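You operate a simulated robot arm through the tools that you are given. There is no shell and no other tool. Be economical: measure what you need, move in short steps, check, and stop when the job is done.

You run a simulated two-armed robot. Do the job below in one go: nothing can be reset, and whatever is moved stays where it is left.

JOB
Take the heel cap from the packing table and leave it on the top of the clamp board. Take the cap off the jar on the packing table and lay it down there. Close the upper drawer. Take the ticket marked "D" and put it on the steel plate. Push the table drawer shut. Lift the lower oil cup lid open. Any order will do.

It is judged by the outcome, as a careful person would: the job done as asked, and still so three seconds after it is handed in. It fails if anything else is knocked over, pushed out of place, dropped, spilled or broken. A push-on lid holds only when it is set on centred and level and pressed home; a screw cap is set on level and turned clockwise until tight.

ROBOT AND FRAMES
Two 7-joint arms with fingered hands on one trunk, on a base that drives. Base frame: it is fixed to the floor where the robot stands at the start and does not move with it; the origin is under the middle of the robot, x ahead of it, y to its left, z up. Units: mm, degrees, N and s.
The left shoulder is at the start at [140, 170, 1081], the right one opposite. With the tool pointing down near the work surface each hand reaches from about 420 to 840 mm from the robot's upright axis, wherever it stands, measured 20 degrees to its own side. Places, roughly: heel cap (3x3x3 cm) [700, 200, 900]; jar [750, 0, 750]; lower oil cup lid [-3100, 2100, 1200]; steel plate (9x7x2 cm) [-2800, -700, 800]; table drawer [-2400, -300, 700]; ticket [750, -1500, 750]; top of the clamp board [-2900, -400, 800]; upper drawer [400, -1500, 500]. Payload 4 kg a hand.
The tool frame of a hand sits at the grasp point between the pads (the TCP): z along the fingers, y along the line on which they close. The tips reach 26 mm beyond it. Largest opening 132 mm; the body of the gripper starts 73 mm behind the TCP. The gripper is a hand of 4 fingers: y runs from the thumb to the fingers, the wrist lies at [0, 0, -224] in the tool frame, and closing takes about 1.5 s.
Orientation is that of the tool frame in the base frame, as a unit quaternion [x, y, z, w]. With the fingers straight down and closing along the base's y, the tool's x points along the base's -x, its y along +y and its z along -z.

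CONTROLS
- The arms move only by the tool drive_tool. It takes "left_moves", "right_moves" or both (then of equal length, played together; a hand with none holds still); each is a list of rows, each a list of 2 entries, a list of its own where there are three numbers: the shift along the base's x, y, z in mm, then the turn, a rotation vector about the base's x, y, z in degrees. In form: [[[tx, ty, tz], [rx, ry, rz]], ...]. A call has 1 to 10 rows; each row is the pose to reach, as a shift and turn from the pose commanded when the call began. "left_grip" and "right_grip" are, for a hand that has rows, the finger opening in mm, from 0 to 132, set as the call begins (left out, the last holds). A row lasts 0.2 s, in which the tool goes at most 50 mm and 8.6 degrees; a call with a longer step from one row to the next is refused whole, and so is a gripper value outside its range. Where a pose cannot be reached the arm comes as near as it can. A force on the tool above 40 N (or 10 N above the force at the start of the call, whichever is more), or a blocked arm, ends the call early, and 0.2 s more pass. Each finger travels about 108 mm/s and halts on what it meets, pressing with about 32 N; the grip force reading is that of the motor and also rises with nothing between the fingers. The clock runs only during rows and for 0.2 s after the last one: add rows that repeat a pose to give the fingers time. The reply holds the time, the measured pose of the TCP, the force on the tool along the base axes, the opening and the grip force, in the units named above and with some noise, with the torque about the TCP (base axes, N m) and any sound that the robot's microphone picked up, and new pictures: "pictures" is both (left out), scene, wrist or none (wrist: the cameras of the hands that moved).
- Cameras (640 x 400 px; columns grow to the right, rows downward): "scene" is now at [256.6, 13.9, 1262.4]; the picture's right is [0.16, -0.99, 0.00], its down [-0.51, -0.08, -0.86] and it looks along [0.85, 0.14, -0.51] (base axes); focal length 252 px, centre (320, 200). "left" rides on the left gripper at [-73, 6, -93] in its tool frame; the picture's right is [-0.08, -1.00, 0.00], its down [0.78, -0.06, -0.62] and it looks along [0.62, -0.05, 0.79] (tool axes); focal length 230 px, centre (320, 200). "right" rides on the right gripper at [73, 6, -94] in its tool frame; the picture's right is [-0.08, 1.00, 0.00], its down [-0.78, -0.06, -0.62] and it looks along [-0.61, -0.05, 0.79] (tool axes); focal length 230 px, centre (320, 200). There is no depth. A picture from a camera that has moved, and an enlarged one, comes with that camera's place and axes in the base frame and with its lens.
- slide_trunk(by): slides the trunk up (or, below 0, down) by that many mm; the arms and the scene camera ride with it, the base frame stays. It gives what a move gives, with no picture.
- roll_base(legs): drives the robot by 1 to 6 legs, each [ahead, left, turn to the left] in mm, mm and degrees, along the robot's own axes; the way and the turn of a leg run together, so that a leg with both is an arc; at most 1500 mm and 180 degrees a leg. The arms and the cameras ride along, it lands a little off, and it stops where it bumps. It gives what a move gives, and a new picture of the scene camera.
- curl_fingers(finger1, finger2, finger3, thumb_bend, hand): sets how far each is bent, from 0 (flat) to 1 (curled in); at 0.3 the hand is open as for a grip, at 0.7 the pads meet at the TCP. One left out holds its place. A second passes; each finger stops where it meets its share of the squeeze, and holds until it gets a number again. A gripper value or a shape takes the hand back. It gives what a move gives, with no picture; readings hold the bend of each and the force on the fingers (four entries, about 0 where the hand has none), thumb and palm.
- preshape(shape, hand): the hand has 4 fingers and takes this shape, open, in about a second: jaw (thumb against the fingers, like two jaws); tri (thumb and two fingers); tip (a fingertip pinch); poke (one finger out to press); point (the index stretched); flat (the hand flat); cup (the hand cupped); fist (a fist). The gripper value then closes the fingers along that shape, each until it touches; the sizes above hold for jaw. It gives what a move gives, with no picture.
- aim_head(pan, tilt): turns the head with the scene camera to pan (to the left, within 80 degrees either way) and tilt (down, from -29 to 69), counted from straight ahead of the robot. It gives what a move gives, and a new picture of the scene camera.
- close_up(camera, box): a new picture of the part [left, top, right, bottom] of that camera's present view, enlarged. No time passes.
- close_job(): hands the job in; it is judged then, once.

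Go step by step. Nothing tells you exact positions but the pictures and the camera data: compare them with the known pose of the tool, close in by small moves and look again before you grip or let go. The budget is 165 turns and 260 pictures, counting those below and the enlarged ones. Unless the task says otherwise, let go and move clear before handing in.

The tools are called after "Emit:" as a command line: name --argument value ..., lists and objects as JSON in quotes. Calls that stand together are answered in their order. drive_tool: Moves the arms, as the interface text tells. Its arguments: {"type":"object","properties":{"left_moves":{"type":"array","items":{"type":"array"}},"left_grip":{"type":"number"},"right_moves":{"type":"array","items":{"type":"array"}},"right_grip":{"type":"number"},"pictures":{"type":"string","enum":["both","scene","wrist","none"]}},"required":[]} The other tools are called the same way: slide_trunk (by) slides the trunk up or down; preshape (shape, hand) gives the hand a shape; curl_fingers (finger1, finger2, finger3, thumb_bend, hand) moves the fingers one by one; roll_base (legs) drives the base; aim_head (pan, tilt) turns the head that bears the scene camera; close_up (camera, box) takes an enlarged picture of a part of a camera's view; close_job () hands the job in.

At the start:

```text
time_s: 0.0
left_position: [536.1, 376.4, 1096.1]
left_ee_rot: [-0.013, 1.0, -0.021, 0.0]
left_contact_force: [-0.1, -0.2, -0.6]
left_wrist_torque: [-0.02, 0.01, -0.03]
left_opening: 131.9
left_grip_force: 0.0
left_shape: jaw
left_bend: [0.3, 0.3, 0.3, 0.3]
left_finger forces: [0.0, 0.0, 0.0, 0.1, 0.0, 0.0]
right_position: [516.9, -117.5, 1099.2]
right_ee_rot: [0.0, 1.0, 0.0, 0.0]
right_contact_force: [-0.1, 0.1, 0.2]
right_wrist_torque: [-0.04, 0.0, -0.01]
right_opening: 131.6
right_grip_force: 0.0
right_shape: jaw
right_bend: [0.3, 0.3, 0.3, 0.3]
right_finger forces: [0.0, 0.0, 0.0, 0.0, 0.0, 0.0]
trunk travel left (down, up): [-99.0, 252.0]
robot x, y, heading: [0.9, -0.6, -0.1]
head pan, tilt: [9.4, 30.8]
```

scene: 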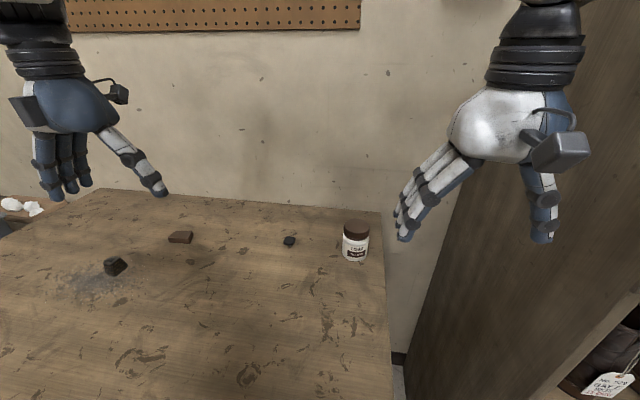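
right: 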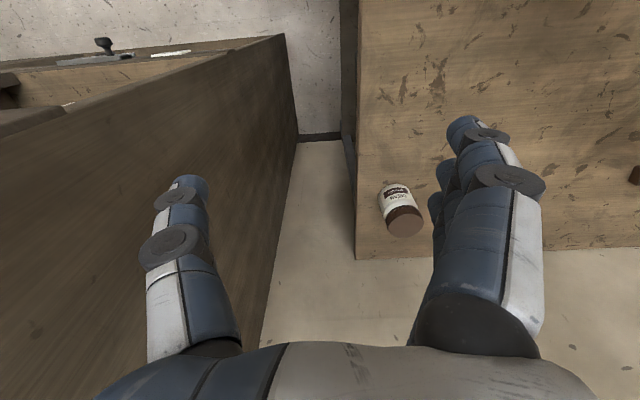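
left: 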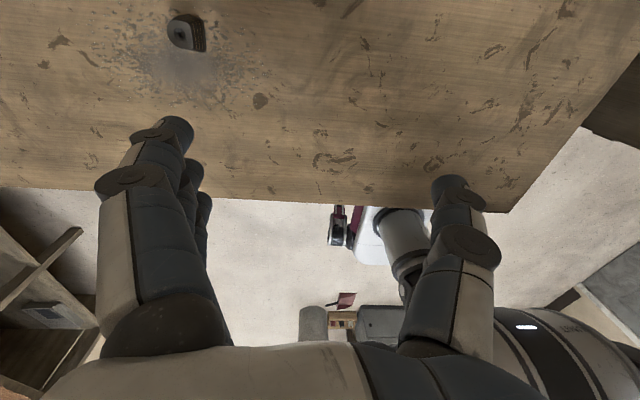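

I see the packing table with a jar, a dark block, a brown block and a small dark piece. I'll enlarge the view to tell which is the heel cap.

Emit:
close_up --camera "scene" --box '[80, 200, 240, 300]'

Emit:
close_up --camera "scene" --box '[260, 200, 420, 300]'

Emit:
close_up --camera "left" --box '[120, 0, 280, 100]'

```text
4.00 times, centred on (160, 250) of scene
camera zoom: at [256.6, 13.9, 1262.4], right [0.16, -0.99, 0.0], down [-0.51, -0.08, -0.86], along [0.85, 0.14, -0.51], focal length 1009 px, centre (960, 0)
```

zoom: 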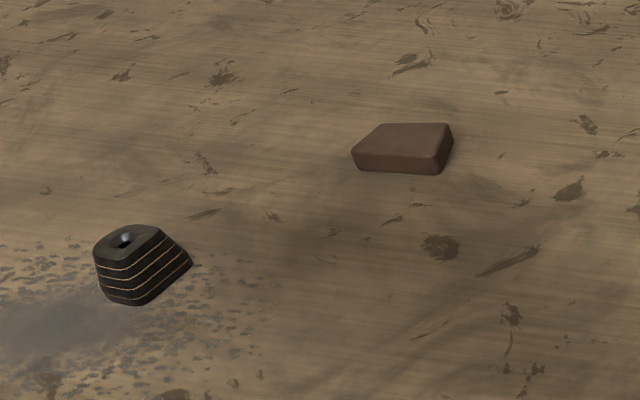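

```text
4.00 times, centred on (340, 250) of scene
camera zoom: at [256.6, 13.9, 1262.4], right [0.16, -0.99, 0.0], down [-0.51, -0.08, -0.86], along [0.85, 0.14, -0.51], focal length 1009 px, centre (240, 0)
```

zoom: 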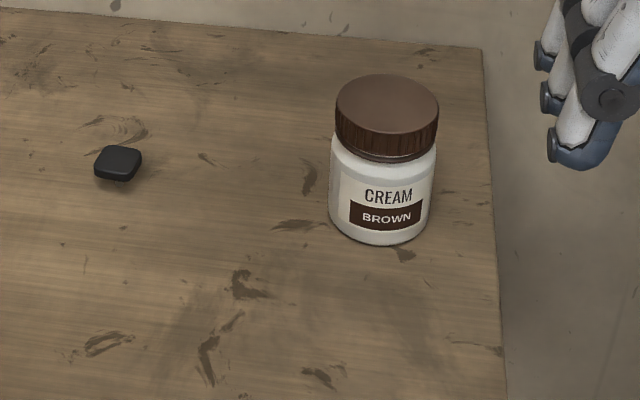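

```text
4.00 times, centred on (200, 50) of left
camera zoom: at [608.1, 386.7, 1189.2], right [0.1, -0.99, 0.04], down [-0.78, -0.06, 0.62], along [-0.61, -0.1, -0.78], focal length 920 px, centre (800, 800)
```

zoom: 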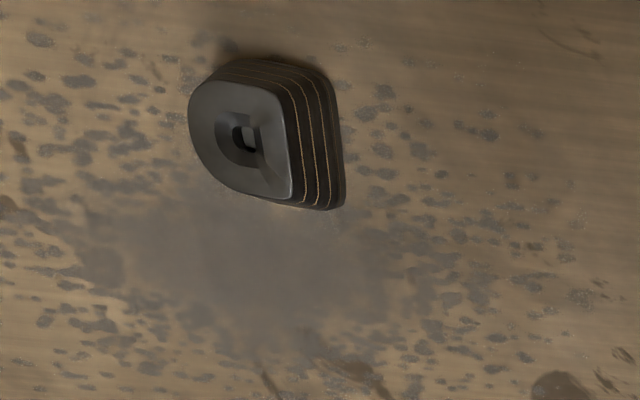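

The stacked, D-shaped piece is at about (581, 523, 857), but the small dark piece at about (732, 171) fits the listed place better. I'll move the right hand's camera over it to look.

Emit:
drive_tool --right_moves '[[[20, 50, -10], [0, 0, 0]], [[40, 100, -20], [0, 0, 0]], [[60, 150, -30], [0, 0, 0]], [[60, 200, -50], [0, 0, 0]], [[60, 200, -50], [0, 0, 0]]]' --pictures "wrist"

Emit:
close_up --camera "right" --box '[240, 140, 400, 240]'

Emit:
aim_head --pan -70 --tilt 30

Emit:
aim_head --pan 70 --tilt 30

```text
refused: row 1 steps farther than a row can; nothing moved
```

```text
4.00 times, centred on (320, 190) of right
camera zoom: at [446.4, -112.2, 1193.0], right [0.08, 1.0, 0.0], down [0.78, -0.06, 0.62], along [0.61, -0.05, -0.79], focal length 920 px, centre (320, 240)
```

zoom: 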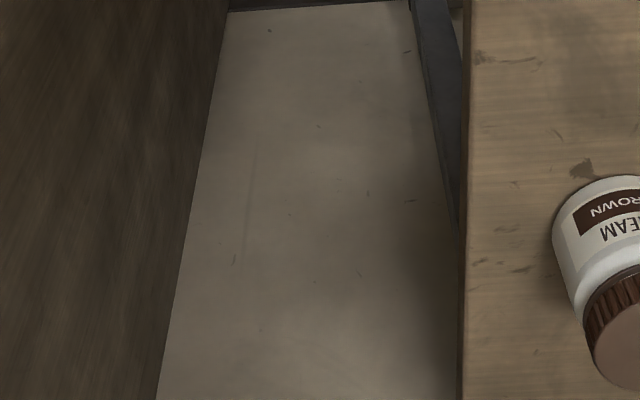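

```text
time_s: 1.5
left_position: [535.6, 377.9, 1094.7]
left_ee_rot: [-0.015, 1.0, -0.023, 0.001]
left_contact_force: [-0.4, -0.4, -0.9]
left_wrist_torque: [-0.02, 0.01, -0.02]
left_opening: 132.0
left_grip_force: 0.2
left_shape: jaw
left_bend: [0.3, 0.3, 0.3, 0.3]
left_finger forces: [0.0, 0.0, 0.0, 0.0, 0.0, 0.0]
right_position: [518.4, -117.7, 1099.1]
right_ee_rot: [0.0, 1.0, 0.0, 0.0]
right_contact_force: [1.0, -0.2, -0.3]
right_wrist_torque: [0.0, 0.01, -0.03]
right_opening: 132.0
right_grip_force: 0.2
right_shape: jaw
right_bend: [0.3, 0.3, 0.3, 0.3]
right_finger forces: [0.0, 0.0, 0.0, 0.1, 0.0, 0.0]
trunk travel left (down, up): [-99.0, 252.0]
robot x, y, heading: [-0.0, 0.9, -0.0]
head pan, tilt: [-70.0, 30.0]
camera scene: at [198.7, -85.8, 1263.7], right [-0.94, -0.34, 0.0], down [-0.17, 0.47, -0.87], along [0.3, -0.81, -0.5], focal length 252 px, centre (320, 200)
```

scene: 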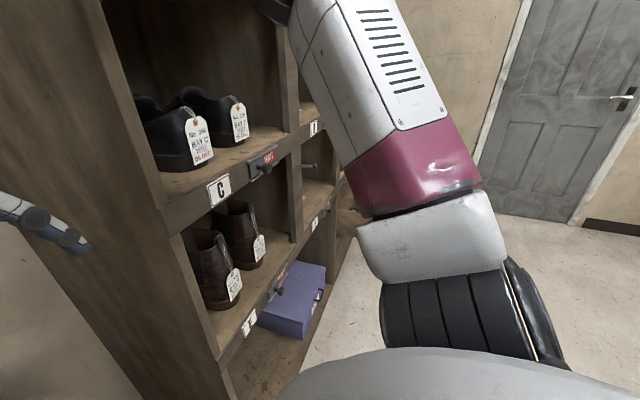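

```text
time_s: 3.8
left_position: [535.5, 377.2, 1094.8]
left_ee_rot: [-0.014, 1.0, -0.024, 0.0]
left_contact_force: [0.1, 1.1, 0.7]
left_wrist_torque: [0.0, -0.01, 0.01]
left_opening: 131.8
left_grip_force: 0.0
left_shape: jaw
left_bend: [0.3, 0.3, 0.3, 0.3]
left_finger forces: [0.0, 0.1, 0.1, 0.0, 0.0, 0.1]
right_position: [518.2, -117.5, 1098.0]
right_ee_rot: [0.0, 1.0, 0.001, 0.0]
right_contact_force: [0.0, 0.1, -0.8]
right_wrist_torque: [0.03, 0.0, -0.02]
right_opening: 131.8
right_grip_force: 0.1
right_shape: jaw
right_bend: [0.3, 0.3, 0.3, 0.3]
right_finger forces: [0.0, 0.0, 0.1, 0.1, 0.1, 0.0]
trunk travel left (down, up): [-99.0, 252.0]
robot x, y, heading: [1.5, -3.1, -0.0]
head pan, tilt: [70.0, 30.0]
camera scene: at [198.7, 84.2, 1263.7], right [0.94, -0.34, 0.0], down [-0.17, -0.47, -0.87], along [0.3, 0.81, -0.5], focal length 252 px, centre (320, 200)
```

scene: 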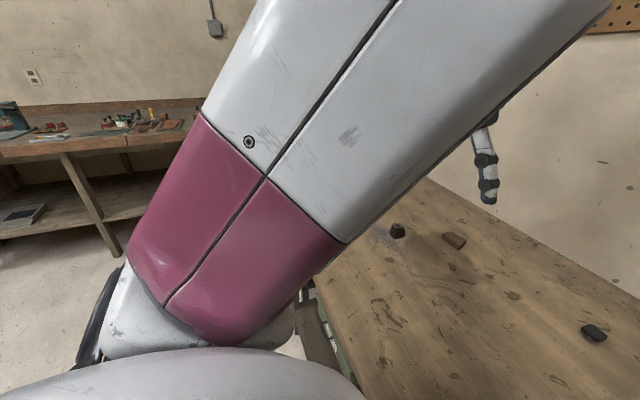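

The cabinet of shoe bays is on the right, and there's a bench on the far left. I'll enlarge the two candidates from this angle.

Emit:
close_up --camera "scene" --box '[550, 305, 630, 355]'

Emit:
close_up --camera "scene" --box '[370, 210, 480, 260]'

Emit:
drive_tool --right_moves '[[[15, 40, -10], [0, 0, 0]], [[30, 80, -20], [0, 0, 0]], [[45, 120, -30], [0, 0, 0]], [[55, 160, -40], [0, 0, 0]], [[60, 200, -50], [0, 0, 0]], [[60, 200, -50], [0, 0, 0]]]' --pictures "wrist"

```text
8.00 times, centred on (590, 330) of scene
camera zoom: at [198.7, 84.2, 1263.7], right [0.94, -0.34, 0.0], down [-0.17, -0.47, -0.87], along [0.3, 0.81, -0.5], focal length 2018 px, centre (-1840, -840)
```

zoom: 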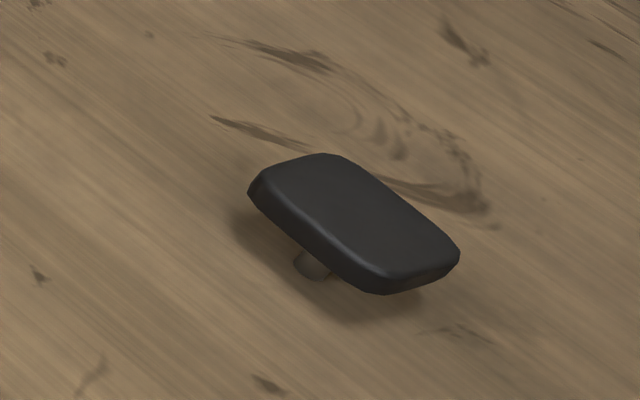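

```text
5.82 times, centred on (425, 235) of scene
camera zoom: at [198.7, 84.2, 1263.7], right [0.94, -0.34, 0.0], down [-0.17, -0.47, -0.87], along [0.3, 0.81, -0.5], focal length 1468 px, centre (-291, -4)
```

zoom: 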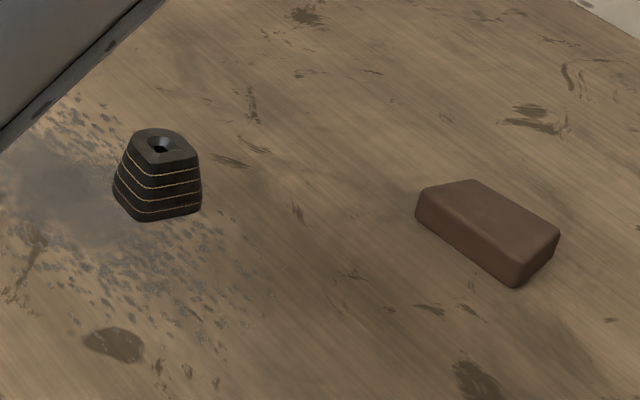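

```text
time_s: 5.2
left_position: [536.7, 376.6, 1094.9]
left_ee_rot: [-0.014, 1.0, -0.023, 0.0]
left_contact_force: [0.2, -0.2, 1.0]
left_wrist_torque: [0.04, -0.03, 0.03]
left_opening: 131.7
left_grip_force: 0.1
left_shape: jaw
left_bend: [0.3, 0.3, 0.3, 0.3]
left_finger forces: [0.0, 0.0, 0.1, 0.0, 0.0, 0.1]
right_position: [578.5, 83.5, 1048.8]
right_ee_rot: [-0.001, 1.0, 0.001, 0.0]
right_contact_force: [-1.0, -0.9, 0.2]
right_wrist_torque: [0.0, -0.01, -0.01]
right_opening: 131.9
right_grip_force: 0.1
right_shape: jaw
right_bend: [0.3, 0.3, 0.3, 0.3]
right_finger forces: [0.1, 0.1, 0.0, 0.1, 0.0, 0.0]
trunk travel left (down, up): [-99.0, 252.0]
robot x, y, heading: [-1.7, -0.6, 0.2]
head pan, tilt: [70.0, 30.0]
camera right: at [506.9, 88.2, 1143.5], right [0.08, 1.0, 0.0], down [0.78, -0.06, 0.62], along [0.62, -0.05, -0.79], focal length 230 px, centre (320, 200)
```

right: 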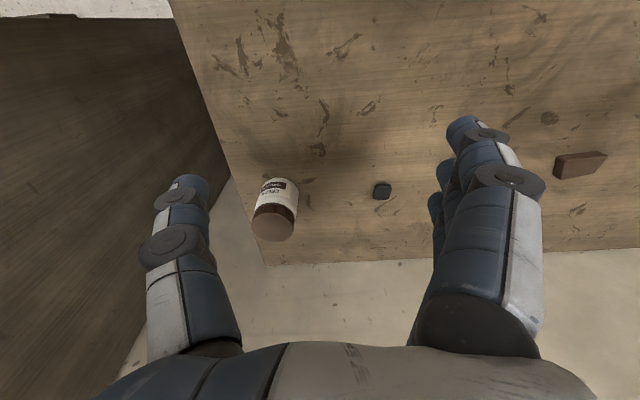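

The small dark piece is a cap with a peg underneath, so I take it as the heel cap, at about (727, 166, 851). I'll do the jar first: shape the left hand to steady it and bring that hand in tilted from the left.

Emit:
preshape --shape "tri" --hand "left"

Emit:
aim_head --pan 5 --tilt 35

Emit:
drive_tool --left_moves '[[[11.5, -30.8, -12.8], [-2.3, -6.4, -4]], [[23, -61.6, -25.6], [-4.6, -12.8, -8]], [[34.5, -92.4, -38.4], [-7, -19.2, -12.1]], [[46, -123.2, -51.2], [-9.3, -25.6, -16.1]], [[57.5, -154, -64], [-11.6, -31.9, -20.1]], [[69, -184.8, -76.8], [-13.9, -38.3, -24.1]], [[80.5, -215.6, -89.6], [-16.3, -44.7, -28.2]], [[92, -246.4, -102.4], [-18.6, -51.1, -32.2]], [[104, -277, -115], [-20.9, -57.5, -36.2]], [[104, -277, -115], [-20.9, -57.5, -36.2]]]' --right_moves '[[[-10, -40, 7], [0, 0, 0]], [[-20, -80, 14], [0, 0, 0]], [[-30, -120, 20], [0, 0, 0]], [[-40, -160, 27], [0, 0, 0]], [[-50, -200, 34], [0, 0, 0]], [[-60, -230, 40], [0, 0, 0]], [[-60, -230, 40], [0, 0, 0]], [[-60, -230, 40], [0, 0, 0]], [[-60, -230, 40], [0, 0, 0]], [[-60, -230, 40], [0, 0, 0]]]'

```text
time_s: 6.0
left_position: [537.7, 378.5, 1095.7]
left_ee_rot: [-0.016, 1.0, -0.024, 0.002]
left_contact_force: [0.2, 0.1, 0.7]
left_wrist_torque: [0.03, -0.01, 0.0]
left_opening: 131.7
left_grip_force: 0.0
left_shape: tri
left_bend: [0.3, 0.3, 0.0, 0.3]
left_finger forces: [0.0, 0.0, 0.1, 0.0, 0.0, 0.0]
right_position: [577.3, 83.6, 1049.0]
right_ee_rot: [0.001, 1.0, 0.001, 0.001]
right_contact_force: [-0.1, 0.8, 0.2]
right_wrist_torque: [0.03, 0.01, 0.01]
right_opening: 131.9
right_grip_force: 0.0
right_shape: jaw
right_bend: [0.3, 0.3, 0.3, 0.3]
right_finger forces: [0.1, 0.0, 0.0, 0.0, 0.0, 0.0]
trunk travel left (down, up): [-99.0, 252.0]
robot x, y, heading: [2.3, 0.9, 0.3]
head pan, tilt: [70.0, 30.0]
```

```text
time_s: 7.4
left_position: [536.0, 377.9, 1095.7]
left_ee_rot: [-0.015, 1.0, -0.024, 0.0]
left_contact_force: [-0.5, 0.0, -0.3]
left_wrist_torque: [-0.01, 0.01, -0.03]
left_opening: 131.9
left_grip_force: 0.0
left_shape: tri
left_bend: [0.3, 0.3, 0.0, 0.3]
left_finger forces: [0.0, 0.1, 0.0, 0.0, 0.0, 0.0]
right_position: [577.8, 83.1, 1049.3]
right_ee_rot: [0.0, 1.0, 0.0, 0.001]
right_contact_force: [-0.5, 0.4, 0.8]
right_wrist_torque: [-0.03, 0.0, 0.03]
right_opening: 131.7
right_grip_force: 0.1
right_shape: jaw
right_bend: [0.3, 0.3, 0.3, 0.3]
right_finger forces: [0.0, 0.1, 0.0, 0.1, 0.1, 0.0]
trunk travel left (down, up): [-99.0, 252.0]
robot x, y, heading: [1.2, -0.7, -0.1]
head pan, tilt: [5.0, 35.0]
camera scene: at [255.4, 7.0, 1256.0], right [0.09, -1.0, 0.0], down [-0.57, -0.05, -0.82], along [0.82, 0.07, -0.57], focal length 252 px, centre (320, 200)
```

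scene: 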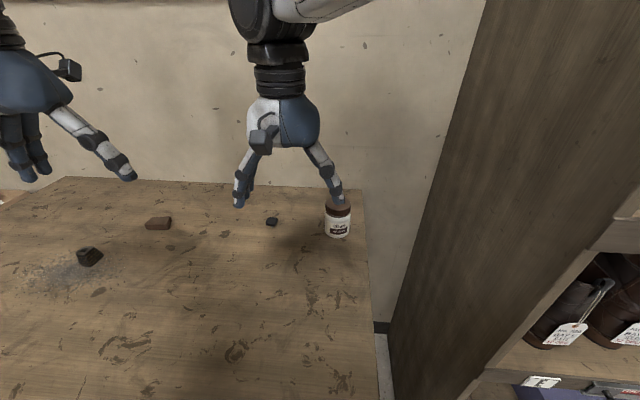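

```text
time_s: 9.6
left_position: [641.5, 111.4, 983.0]
left_ee_rot: [0.278, 0.815, -0.202, 0.467]
left_contact_force: [0.2, 0.8, -0.1]
left_wrist_torque: [0.0, 0.0, -0.02]
left_opening: 131.8
left_grip_force: 0.1
left_shape: tri
left_bend: [0.3, 0.3, 0.0, 0.3]
left_finger forces: [0.0, 0.0, 0.1, 0.0, 0.0, 0.0]
left hand out of reach, approached as far as the arm can: row 1, 2, 3, 4, 5, 6, 7, 8
right_position: [516.4, -145.3, 1090.6]
right_ee_rot: [0.0, 1.0, -0.001, 0.001]
right_contact_force: [-0.8, 0.7, -0.2]
right_wrist_torque: [0.0, 0.02, 0.0]
right_opening: 131.8
right_grip_force: 0.0
right_shape: jaw
right_bend: [0.3, 0.3, 0.3, 0.3]
right_finger forces: [0.0, 0.1, 0.0, 0.0, 0.0, 0.0]
trunk travel left (down, up): [-99.0, 252.0]
robot x, y, heading: [1.3, -1.8, 0.0]
head pan, tilt: [5.0, 35.0]
camera scene: at [253.8, 8.9, 1256.5], right [0.09, -1.0, 0.0], down [-0.57, -0.05, -0.82], along [0.82, 0.07, -0.57], focal length 252 px, centre (320, 200)
camera right: at [445.1, -139.7, 1184.7], right [0.08, 1.0, 0.0], down [0.78, -0.06, 0.62], along [0.62, -0.05, -0.79], focal length 230 px, centre (320, 200)
camera left: at [613.6, 150.1, 1090.8], right [-0.61, -0.78, 0.14], down [-0.76, 0.52, -0.38], along [0.23, -0.34, -0.91], focal length 230 px, centre (320, 200)
```

scene: 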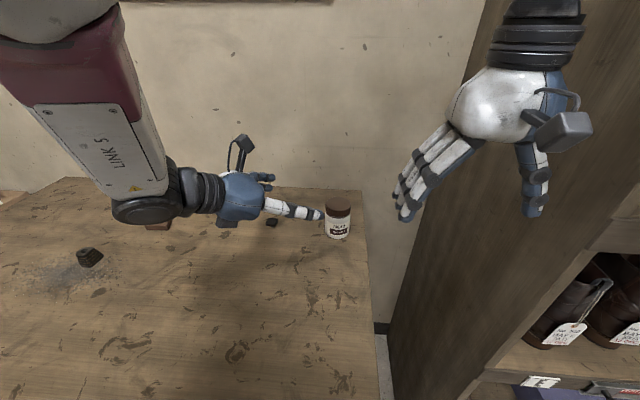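
right: 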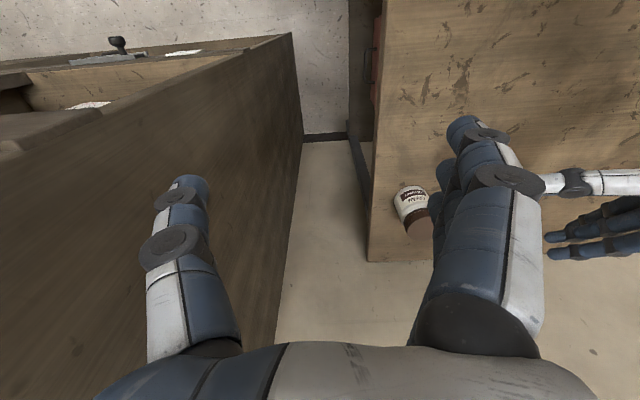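
left: 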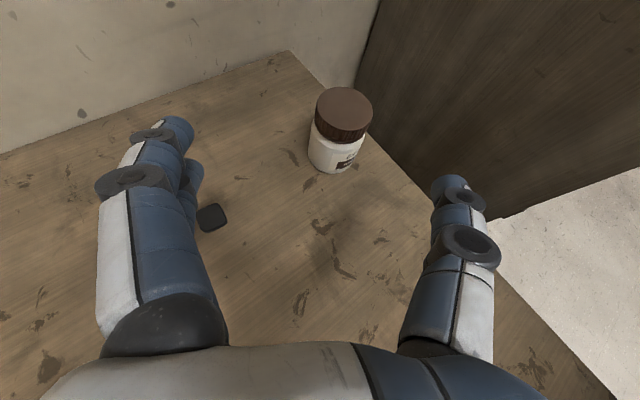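

The left hand is tilted towards the jar and about 130 mm short of it. I'll enlarge the views to see the finger layout and the jar.

Emit:
close_up --camera "right" --box '[380, 150, 640, 312]'

Emit:
close_up --camera "scene" --box '[200, 130, 400, 255]'

```text
2.46 times, centred on (510, 231) of right
camera zoom: at [445.1, -139.7, 1184.7], right [0.08, 1.0, 0.0], down [0.78, -0.06, 0.62], along [0.62, -0.05, -0.79], focal length 566 px, centre (-148, 124)
```

zoom: 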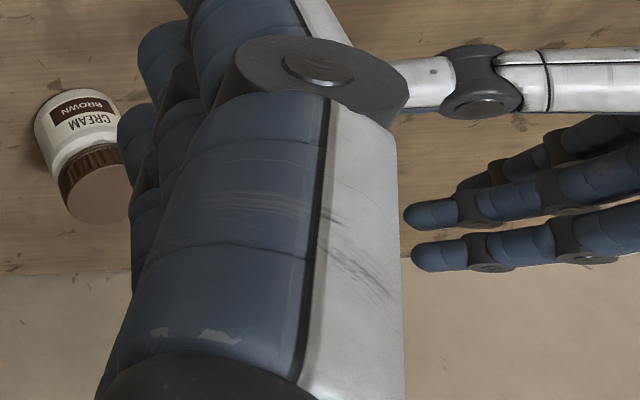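

```text
3.20 times, centred on (300, 192) of scene
camera zoom: at [253.8, 8.9, 1256.5], right [0.09, -1.0, 0.0], down [-0.57, -0.05, -0.82], along [0.82, 0.07, -0.57], focal length 807 px, centre (384, 224)
```

zoom: 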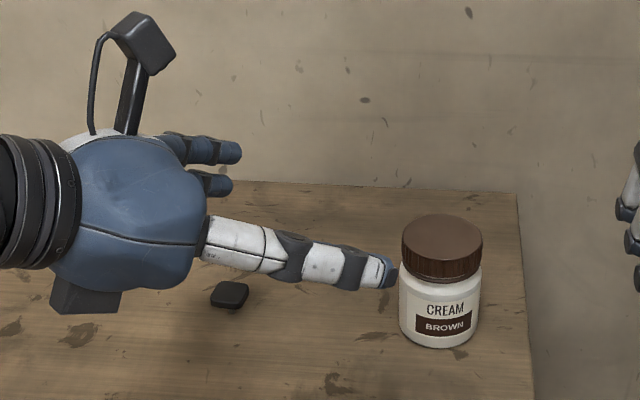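

I can't tell which finger is the lower one, so I'll curl finger 3 in and look.

Emit:
curl_fingers --hand "left" --finger1 0.3 --finger2 0.3 --finger3 1.0 --thumb_bend 0.3

Emit:
close_up --camera "right" --box '[380, 150, 640, 312]'

Emit:
close_up --camera "left" --box '[0, 0, 640, 400]'

```text
time_s: 10.6
left_position: [642.0, 107.6, 987.3]
left_ee_rot: [0.279, 0.813, -0.203, 0.468]
left_contact_force: [0.7, -0.3, 0.4]
left_wrist_torque: [-0.03, 0.0, 0.01]
left_opening: 136.6
left_grip_force: 0.1
left_shape: fingers
left_bend: [0.3, 0.3, 1.0, 0.3]
left_finger forces: [0.1, 0.0, 0.0, 0.0, 0.0, 0.0]
right_position: [517.1, -145.1, 1091.2]
right_ee_rot: [0.0, 1.0, -0.001, 0.0]
right_contact_force: [0.0, -0.3, 1.0]
right_wrist_torque: [0.01, 0.01, -0.03]
right_opening: 131.7
right_grip_force: 0.0
right_shape: jaw
right_bend: [0.3, 0.3, 0.3, 0.3]
right_finger forces: [0.0, 0.1, 0.1, 0.0, 0.0, 0.0]
trunk travel left (down, up): [-99.0, 252.0]
robot x, y, heading: [1.4, -0.1, -0.2]
head pan, tilt: [5.0, 35.0]
```

```text
2.46 times, centred on (510, 231) of right
camera zoom: at [445.1, -139.7, 1184.7], right [0.08, 1.0, 0.0], down [0.78, -0.06, 0.62], along [0.62, -0.05, -0.79], focal length 566 px, centre (-148, 124)
```

zoom: 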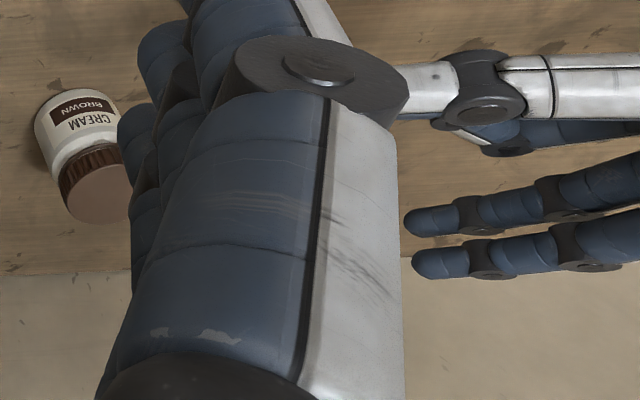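

```text
1.00 times, centred on (320, 200) of left (not enlarged: the box is as wide or as high as the picture)
camera zoom: at [613.2, 148.1, 1094.5], right [-0.61, -0.78, 0.14], down [-0.76, 0.52, -0.39], along [0.23, -0.34, -0.91], focal length 230 px, centre (320, 200)
```

zoom: 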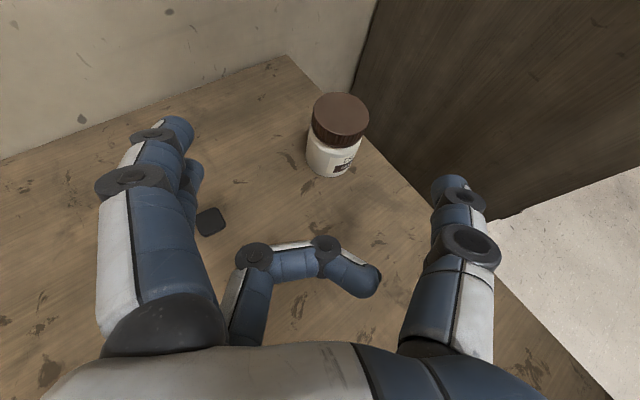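

Finger 3 is the lowest, and curled it clears the table. Next I bring the open hand around the jar body.

Emit:
drive_tool --left_moves '[[[3, -18, -35], [0, 0, 0]], [[7, -37, -70], [0, 0, 0]], [[25, -53, -83], [0, 0, 0]], [[45, -71, -98], [0, 0, 0]], [[55, -80, -106], [0, 0, 0]], [[55, -80, -106], [0, 0, 0]]]'

Emit:
close_up --camera "scene" --box '[240, 150, 400, 250]'

```text
time_s: 12.0
left_position: [697.2, 24.5, 879.8]
left_ee_rot: [0.289, 0.813, -0.195, 0.466]
left_contact_force: [-0.6, -1.1, -0.2]
left_wrist_torque: [0.02, -0.02, -0.03]
left_opening: 136.4
left_grip_force: 0.1
left_shape: fingers
left_bend: [0.3, 0.3, 1.0, 0.3]
left_finger forces: [0.1, 0.0, 0.0, 0.0, 0.0, 0.0]
right_position: [516.9, -146.0, 1090.0]
right_ee_rot: [0.0, 1.0, -0.001, 0.002]
right_contact_force: [-0.2, 0.1, -0.2]
right_wrist_torque: [-0.02, -0.02, -0.02]
right_opening: 131.9
right_grip_force: 0.1
right_shape: jaw
right_bend: [0.3, 0.3, 0.3, 0.3]
right_finger forces: [0.0, 0.1, 0.0, 0.1, 0.0, 0.0]
trunk travel left (down, up): [-99.0, 252.0]
robot x, y, heading: [-2.4, 3.3, -0.0]
head pan, tilt: [5.0, 35.0]
camera scene: at [253.6, 9.0, 1256.4], right [0.09, -1.0, 0.0], down [-0.57, -0.05, -0.82], along [0.82, 0.07, -0.57], focal length 252 px, centre (320, 200)
camera left: at [668.9, 61.3, 987.6], right [-0.62, -0.78, 0.11], down [-0.75, 0.54, -0.38], along [0.23, -0.32, -0.92], focal length 230 px, centre (320, 200)
```

scene: 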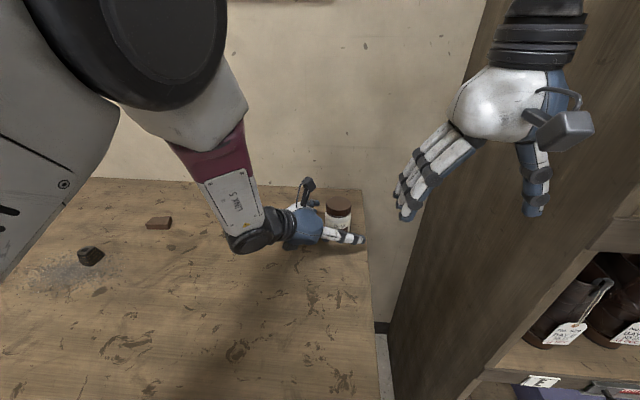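
left: 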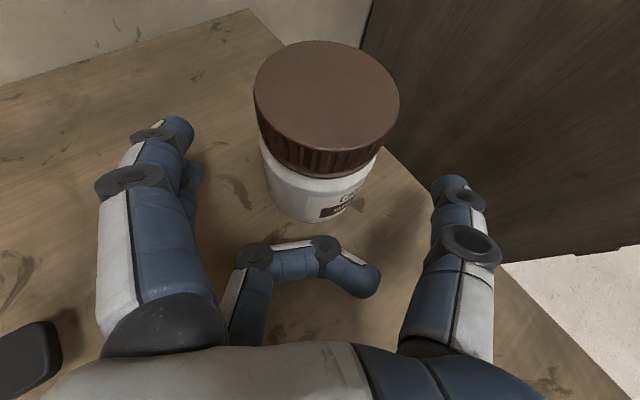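

```text
4.00 times, centred on (320, 200) of scene
camera zoom: at [253.6, 9.0, 1256.4], right [0.09, -1.0, 0.0], down [-0.57, -0.05, -0.82], along [0.82, 0.07, -0.57], focal length 1009 px, centre (320, 200)
```

zoom: 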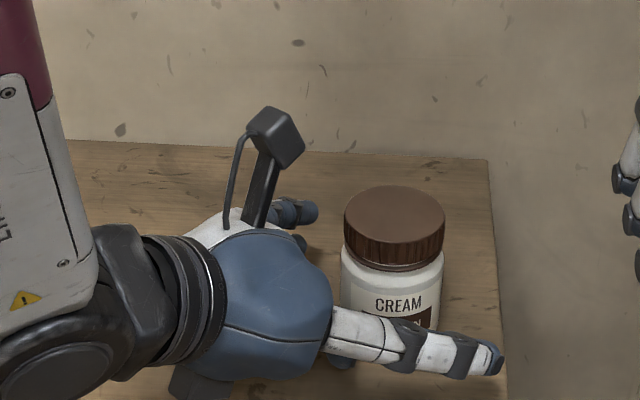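

The jar sits between the fingers and thumb. I'll ease in a little more, then close on it.

Emit:
drive_tool --left_moves '[[[4, -3, -3], [0, 0, 0]], [[8, -6, -6], [0, 0, 0]], [[8, -6, -6], [0, 0, 0]]]' --pictures "none"

Emit:
curl_fingers --hand "left" --finger1 0.7 --finger2 0.7 --thumb_bend 0.7

Emit:
close_up --camera "left" --box '[0, 0, 640, 400]'

Emit:
close_up --camera "scene" --box '[240, 150, 400, 250]'

```text
time_s: 12.8
left_position: [705.9, 17.2, 872.4]
left_ee_rot: [0.289, 0.814, -0.194, 0.465]
left_contact_force: [-0.3, -0.9, 0.5]
left_wrist_torque: [0.02, 0.02, 0.0]
left_opening: 136.3
left_grip_force: 0.0
left_shape: fingers
left_bend: [0.3, 0.3, 1.0, 0.3]
left_finger forces: [0.1, 0.0, 0.1, 0.0, 0.1, 0.0]
right_position: [517.0, -144.1, 1089.8]
right_ee_rot: [0.0, 1.0, -0.001, 0.001]
right_contact_force: [-0.5, -0.7, -0.3]
right_wrist_torque: [-0.01, 0.0, -0.03]
right_opening: 132.0
right_grip_force: 0.1
right_shape: jaw
right_bend: [0.3, 0.3, 0.3, 0.3]
right_finger forces: [0.1, 0.0, 0.0, 0.1, 0.0, 0.1]
trunk travel left (down, up): [-99.0, 252.0]
robot x, y, heading: [1.6, 0.2, 0.2]
head pan, tilt: [5.0, 35.0]
```

```text
time_s: 13.8
left_position: [704.3, 18.8, 870.9]
left_ee_rot: [0.289, 0.814, -0.194, 0.464]
left_contact_force: [1.3, -1.5, 2.8]
left_wrist_torque: [-0.08, 0.01, 0.04]
left_opening: 54.2
left_grip_force: 21.7
left_shape: fingers
left_bend: [0.56, 0.54, 1.0, 0.61]
left_finger forces: [10.8, 10.4, 0.0, 0.0, 21.0, 0.0]
right_position: [515.6, -146.7, 1091.6]
right_ee_rot: [0.0, 1.0, 0.0, 0.001]
right_contact_force: [-0.1, 0.1, -0.7]
right_wrist_torque: [0.0, 0.01, 0.01]
right_opening: 131.9
right_grip_force: 0.1
right_shape: jaw
right_bend: [0.3, 0.3, 0.3, 0.3]
right_finger forces: [0.1, 0.0, 0.0, 0.0, 0.0, 0.1]
trunk travel left (down, up): [-99.0, 252.0]
robot x, y, heading: [-1.6, 1.0, -0.1]
head pan, tilt: [5.0, 35.0]
```

```text
1.00 times, centred on (320, 200) of left (not enlarged: the box is as wide or as high as the picture)
camera zoom: at [676.5, 55.9, 980.1], right [-0.62, -0.78, 0.12], down [-0.75, 0.54, -0.38], along [0.23, -0.32, -0.92], focal length 230 px, centre (320, 200)
```

zoom: 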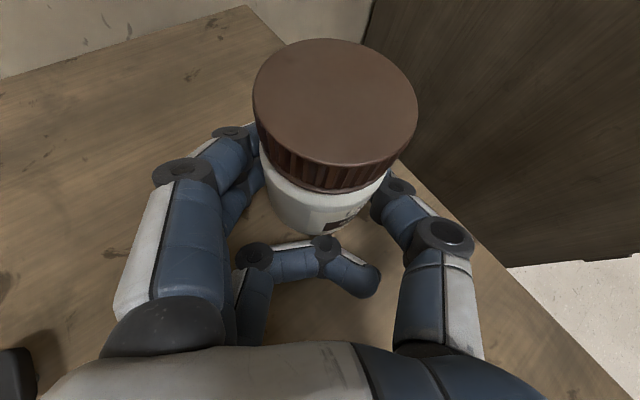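

```text
4.00 times, centred on (320, 200) of scene
camera zoom: at [253.5, 8.9, 1256.4], right [0.09, -1.0, 0.0], down [-0.57, -0.05, -0.82], along [0.82, 0.07, -0.57], focal length 1009 px, centre (320, 200)
```

zoom: 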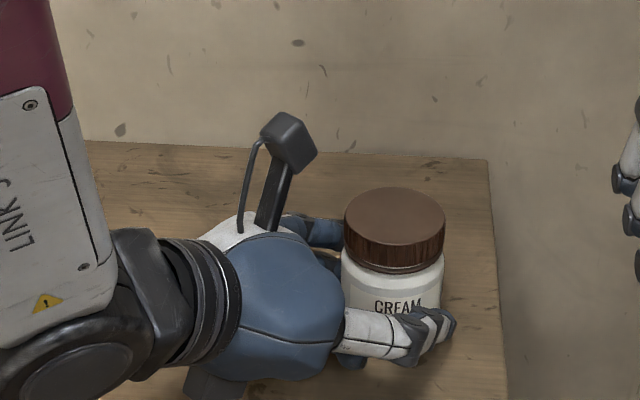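

The jar is held, but the left camera mast crowds the space above it. I'll open, pitch the left hand flatter and regrip so the right hand has room.

Emit:
curl_fingers --hand "left" --finger1 0.35 --finger2 0.35 --thumb_bend 0.35

Emit:
drive_tool --left_moves '[[[0, 0, 1], [-4, -4.5, 0]], [[0, 0, 2], [-7.5, -8.5, 0]], [[0, 0, 3], [-10.5, -12, 0]], [[0, 0, 3], [-10.5, -12, 0]]]'

```text
time_s: 14.8
left_position: [704.8, 17.9, 871.7]
left_ee_rot: [0.29, 0.814, -0.195, 0.465]
left_contact_force: [0.0, -0.5, 1.0]
left_wrist_torque: [-0.01, 0.0, -0.02]
left_opening: 119.6
left_grip_force: 0.0
left_shape: fingers
left_bend: [0.35, 0.35, 1.0, 0.35]
left_finger forces: [0.1, 0.0, 0.0, 0.0, 0.1, 0.0]
right_position: [516.8, -146.6, 1090.3]
right_ee_rot: [0.0, 1.0, 0.0, 0.001]
right_contact_force: [0.9, -0.5, 0.0]
right_wrist_torque: [0.01, 0.01, 0.02]
right_opening: 131.8
right_grip_force: 0.1
right_shape: jaw
right_bend: [0.3, 0.3, 0.3, 0.3]
right_finger forces: [0.0, 0.0, 0.0, 0.0, 0.0, 0.0]
trunk travel left (down, up): [-99.0, 252.0]
robot x, y, heading: [1.6, 1.2, 0.1]
head pan, tilt: [5.0, 35.0]
```

```text
time_s: 15.8
left_position: [703.2, 13.5, 874.1]
left_ee_rot: [0.271, 0.739, -0.236, 0.57]
left_contact_force: [-0.2, -0.3, -1.1]
left_wrist_torque: [-0.02, -0.02, 0.0]
left_opening: 119.8
left_grip_force: 0.0
left_shape: fingers
left_bend: [0.35, 0.35, 1.0, 0.35]
left_finger forces: [0.0, 0.0, 0.1, 0.0, 0.1, 0.1]
right_position: [517.3, -146.1, 1090.7]
right_ee_rot: [-0.001, 1.0, -0.001, 0.001]
right_contact_force: [-0.3, 0.4, 0.4]
right_wrist_torque: [0.02, 0.04, -0.01]
right_opening: 131.9
right_grip_force: 0.0
right_shape: jaw
right_bend: [0.3, 0.3, 0.3, 0.3]
right_finger forces: [0.1, 0.0, 0.0, 0.0, 0.0, 0.0]
trunk travel left (down, up): [-99.0, 252.0]
robot x, y, heading: [0.5, 2.5, 0.1]
head pan, tilt: [5.0, 35.0]
camera scene: at [253.5, 8.9, 1256.4], right [0.09, -1.0, 0.0], down [-0.57, -0.05, -0.82], along [0.82, 0.07, -0.57], focal length 252 px, centre (320, 200)
camera left: at [652.6, 69.6, 965.8], right [-0.65, -0.75, 0.11], down [-0.64, 0.46, -0.61], along [0.41, -0.47, -0.78], focal length 230 px, centre (320, 200)
```

scene: 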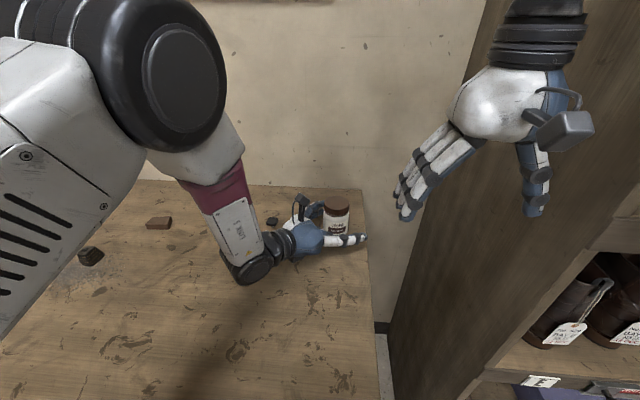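
left: 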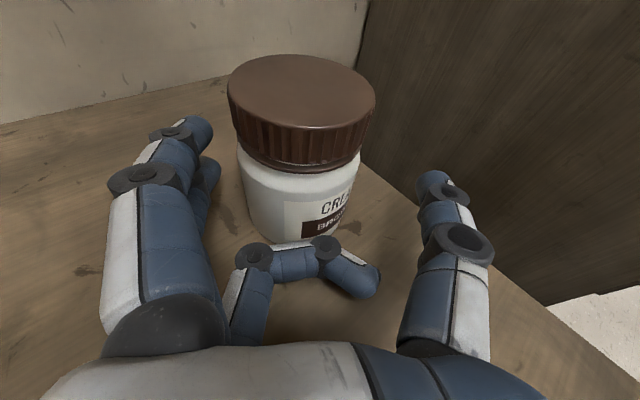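

There's plenty of room now. I'll centre slightly and close on the jar again.

Emit:
drive_tool --left_moves '[[[3.3, 3.7, -1], [0, 0, 0]], [[3.3, 3.7, -1], [0, 0, 0]]]' --pictures "none"

Emit:
curl_fingers --hand "left" --finger1 0.7 --finger2 0.7 --thumb_bend 0.7

Emit:
close_up --camera "left" --box '[0, 0, 640, 400]'

Emit:
close_up --camera "scene" --box '[240, 150, 400, 250]'

```text
time_s: 16.4
left_position: [705.6, 18.5, 872.8]
left_ee_rot: [0.27, 0.739, -0.235, 0.57]
left_contact_force: [0.1, -0.7, -0.2]
left_wrist_torque: [-0.01, -0.01, -0.03]
left_opening: 119.8
left_grip_force: 0.0
left_shape: fingers
left_bend: [0.35, 0.35, 1.0, 0.35]
left_finger forces: [0.1, 0.0, 0.0, 0.0, 0.0, 0.1]
right_position: [517.1, -145.9, 1089.9]
right_ee_rot: [-0.001, 1.0, -0.001, 0.001]
right_contact_force: [0.1, 0.4, -0.6]
right_wrist_torque: [-0.03, 0.01, 0.03]
right_opening: 131.9
right_grip_force: 0.1
right_shape: jaw
right_bend: [0.3, 0.3, 0.3, 0.3]
right_finger forces: [0.0, 0.0, 0.1, 0.0, 0.0, 0.0]
trunk travel left (down, up): [-99.0, 252.0]
robot x, y, heading: [0.7, -0.4, -0.2]
head pan, tilt: [5.0, 35.0]
```

```text
time_s: 17.4
left_position: [705.1, 18.8, 873.0]
left_ee_rot: [0.271, 0.739, -0.236, 0.57]
left_contact_force: [0.2, -0.6, 0.6]
left_wrist_torque: [-0.05, 0.04, 0.03]
left_opening: 53.7
left_grip_force: 21.1
left_shape: fingers
left_bend: [0.57, 0.55, 1.0, 0.61]
left_finger forces: [9.5, 9.9, 1.1, 0.0, 21.3, 0.1]
right_position: [516.2, -145.2, 1090.5]
right_ee_rot: [0.0, 1.0, 0.0, 0.001]
right_contact_force: [0.5, 0.0, -0.2]
right_wrist_torque: [0.02, 0.01, 0.0]
right_opening: 132.0
right_grip_force: 0.1
right_shape: jaw
right_bend: [0.3, 0.3, 0.3, 0.3]
right_finger forces: [0.0, 0.1, 0.1, 0.1, 0.1, 0.0]
trunk travel left (down, up): [-99.0, 252.0]
robot x, y, heading: [3.5, 1.0, -0.1]
head pan, tilt: [5.0, 35.0]
```

```text
1.00 times, centred on (320, 200) of left (not enlarged: the box is as wide or as high as the picture)
camera zoom: at [656.4, 73.3, 965.1], right [-0.65, -0.75, 0.11], down [-0.64, 0.46, -0.61], along [0.41, -0.47, -0.78], focal length 230 px, centre (320, 200)
```

zoom: 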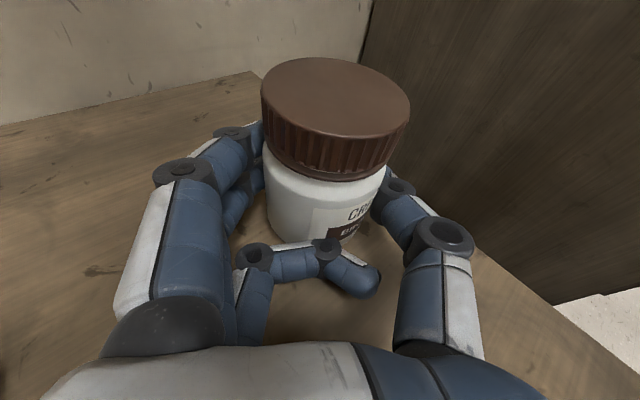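

```text
4.00 times, centred on (320, 200) of scene
camera zoom: at [253.5, 8.9, 1256.4], right [0.09, -1.0, 0.0], down [-0.57, -0.05, -0.82], along [0.82, 0.07, -0.57], focal length 1009 px, centre (320, 200)
```

zoom: 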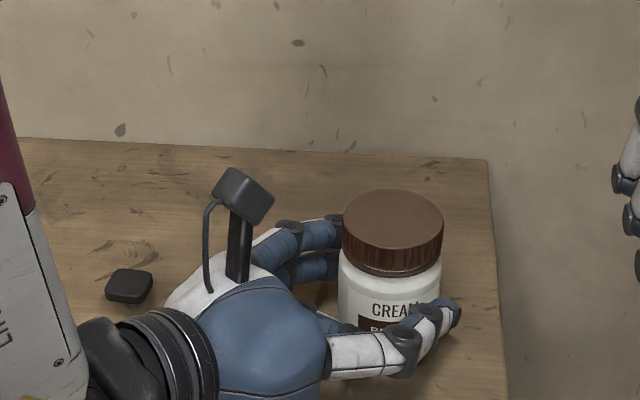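

The jar is firmly held with its cap at about (713, 8, 921). Next the right hand goes above it, yawed -60°.

Emit:
drive_tool --right_moves '[[[25, 19, -5], [0, 0, -7.5]], [[50, 38, -10], [0, 0, -15]], [[75, 57, -20], [0, 0, -22.5]], [[100, 76, -30], [0, 0, -30]], [[125, 95, -40], [0, 0, -37.5]], [[150, 114, -50], [0, 0, -45]], [[175, 133, -65], [0, 0, -52.5]], [[196, 153, -80], [0, 0, -60]], [[196, 153, -80], [0, 0, -60]]]' --right_grip 110

```text
time_s: 19.4
left_position: [705.7, 16.7, 872.1]
left_ee_rot: [0.27, 0.739, -0.234, 0.57]
left_contact_force: [1.2, -0.8, 6.4]
left_wrist_torque: [-0.25, 0.07, 0.06]
left_opening: 53.7
left_grip_force: 21.0
left_shape: fingers
left_bend: [0.57, 0.55, 1.0, 0.61]
left_finger forces: [10.4, 10.0, 1.1, 0.0, 20.6, 0.0]
right_position: [712.8, 6.4, 1009.5]
right_ee_rot: [0.501, 0.865, 0.0, 0.0]
right_contact_force: [-0.2, 0.1, -0.2]
right_wrist_torque: [-0.01, -0.01, -0.02]
right_opening: 110.4
right_grip_force: 0.1
right_shape: jaw
right_bend: [0.56, 0.56, 0.56, 0.52]
right_finger forces: [0.1, 0.0, 0.1, 0.0, 0.0, 0.0]
trunk travel left (down, up): [-99.0, 252.0]
robot x, y, heading: [1.7, 4.3, -0.1]
head pan, tilt: [5.0, 35.0]
camera scene: at [254.9, 6.8, 1256.2], right [0.09, -1.0, 0.0], down [-0.57, -0.05, -0.82], along [0.82, 0.07, -0.57], focal length 252 px, centre (320, 200)
camera right: at [683.3, 71.5, 1103.5], right [0.9, 0.43, 0.0], down [0.34, -0.71, 0.62], along [0.27, -0.56, -0.79], focal length 230 px, centre (320, 200)
```

scene: 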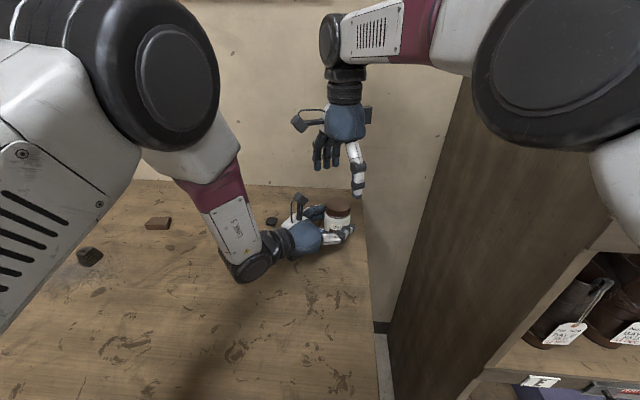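
right: 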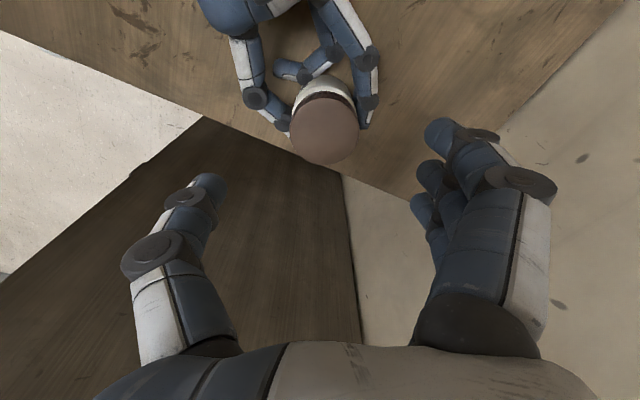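

The right hand is centred over the cap. Now I lower it to a 932 mm TCP height so the pads grip only the cap side.

Emit:
drive_tool --right_moves '[[[2, 2, -30], [0, 0, 0]], [[2, 2, -55], [0, 0, 0]], [[2, 2, -70], [0, 0, 0]], [[2, 2, -77], [0, 0, 0]], [[2, 2, -77], [0, 0, 0]]]'

Emit:
close_up --camera "scene" --box '[240, 130, 400, 255]'

```text
time_s: 20.6
left_position: [707.0, 16.3, 871.8]
left_ee_rot: [0.271, 0.739, -0.236, 0.57]
left_contact_force: [0.7, 0.7, 6.4]
left_wrist_torque: [-0.22, 0.03, 0.03]
left_opening: 53.5
left_grip_force: 20.7
left_shape: fingers
left_bend: [0.57, 0.55, 1.0, 0.61]
left_finger forces: [10.4, 10.0, 1.5, 0.0, 20.6, 0.1]
right_position: [716.2, 8.0, 931.6]
right_ee_rot: [0.5, 0.866, 0.0, 0.0]
right_contact_force: [0.2, -0.6, 0.3]
right_wrist_torque: [0.0, 0.02, 0.02]
right_opening: 110.3
right_grip_force: 0.0
right_shape: jaw
right_bend: [0.56, 0.56, 0.56, 0.52]
right_finger forces: [0.0, 0.0, 0.0, 0.1, 0.1, 0.1]
trunk travel left (down, up): [-99.0, 252.0]
robot x, y, heading: [-1.1, 3.8, -0.1]
head pan, tilt: [5.0, 35.0]
camera scene: at [254.8, 6.9, 1256.1], right [0.09, -1.0, 0.0], down [-0.57, -0.05, -0.82], along [0.82, 0.07, -0.57], focal length 252 px, centre (320, 200)
camera right: at [685.5, 73.4, 1026.0], right [0.9, 0.43, 0.0], down [0.34, -0.71, 0.62], along [0.27, -0.56, -0.79], focal length 230 px, centre (320, 200)
```

scene: 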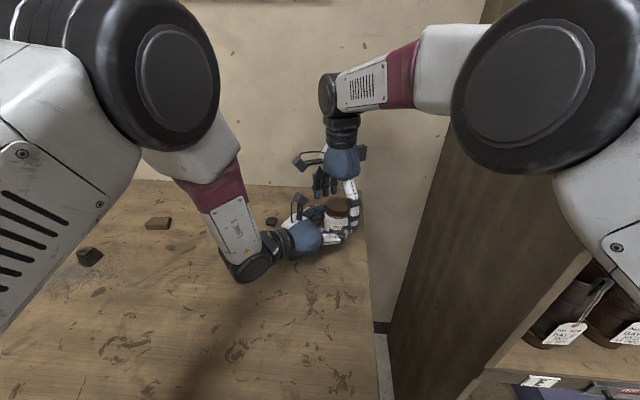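
right: 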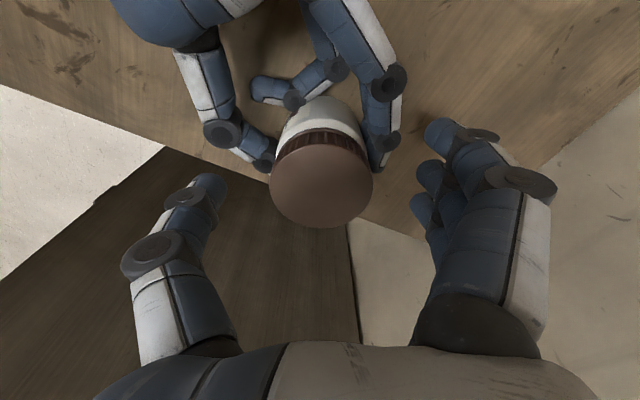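

```text
3.20 times, centred on (320, 192) of scene
camera zoom: at [254.8, 6.9, 1256.1], right [0.09, -1.0, 0.0], down [-0.57, -0.05, -0.82], along [0.82, 0.07, -0.57], focal length 807 px, centre (320, 224)
```

zoom: 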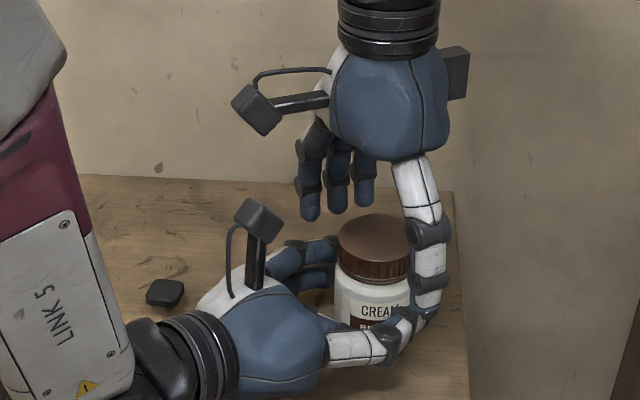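

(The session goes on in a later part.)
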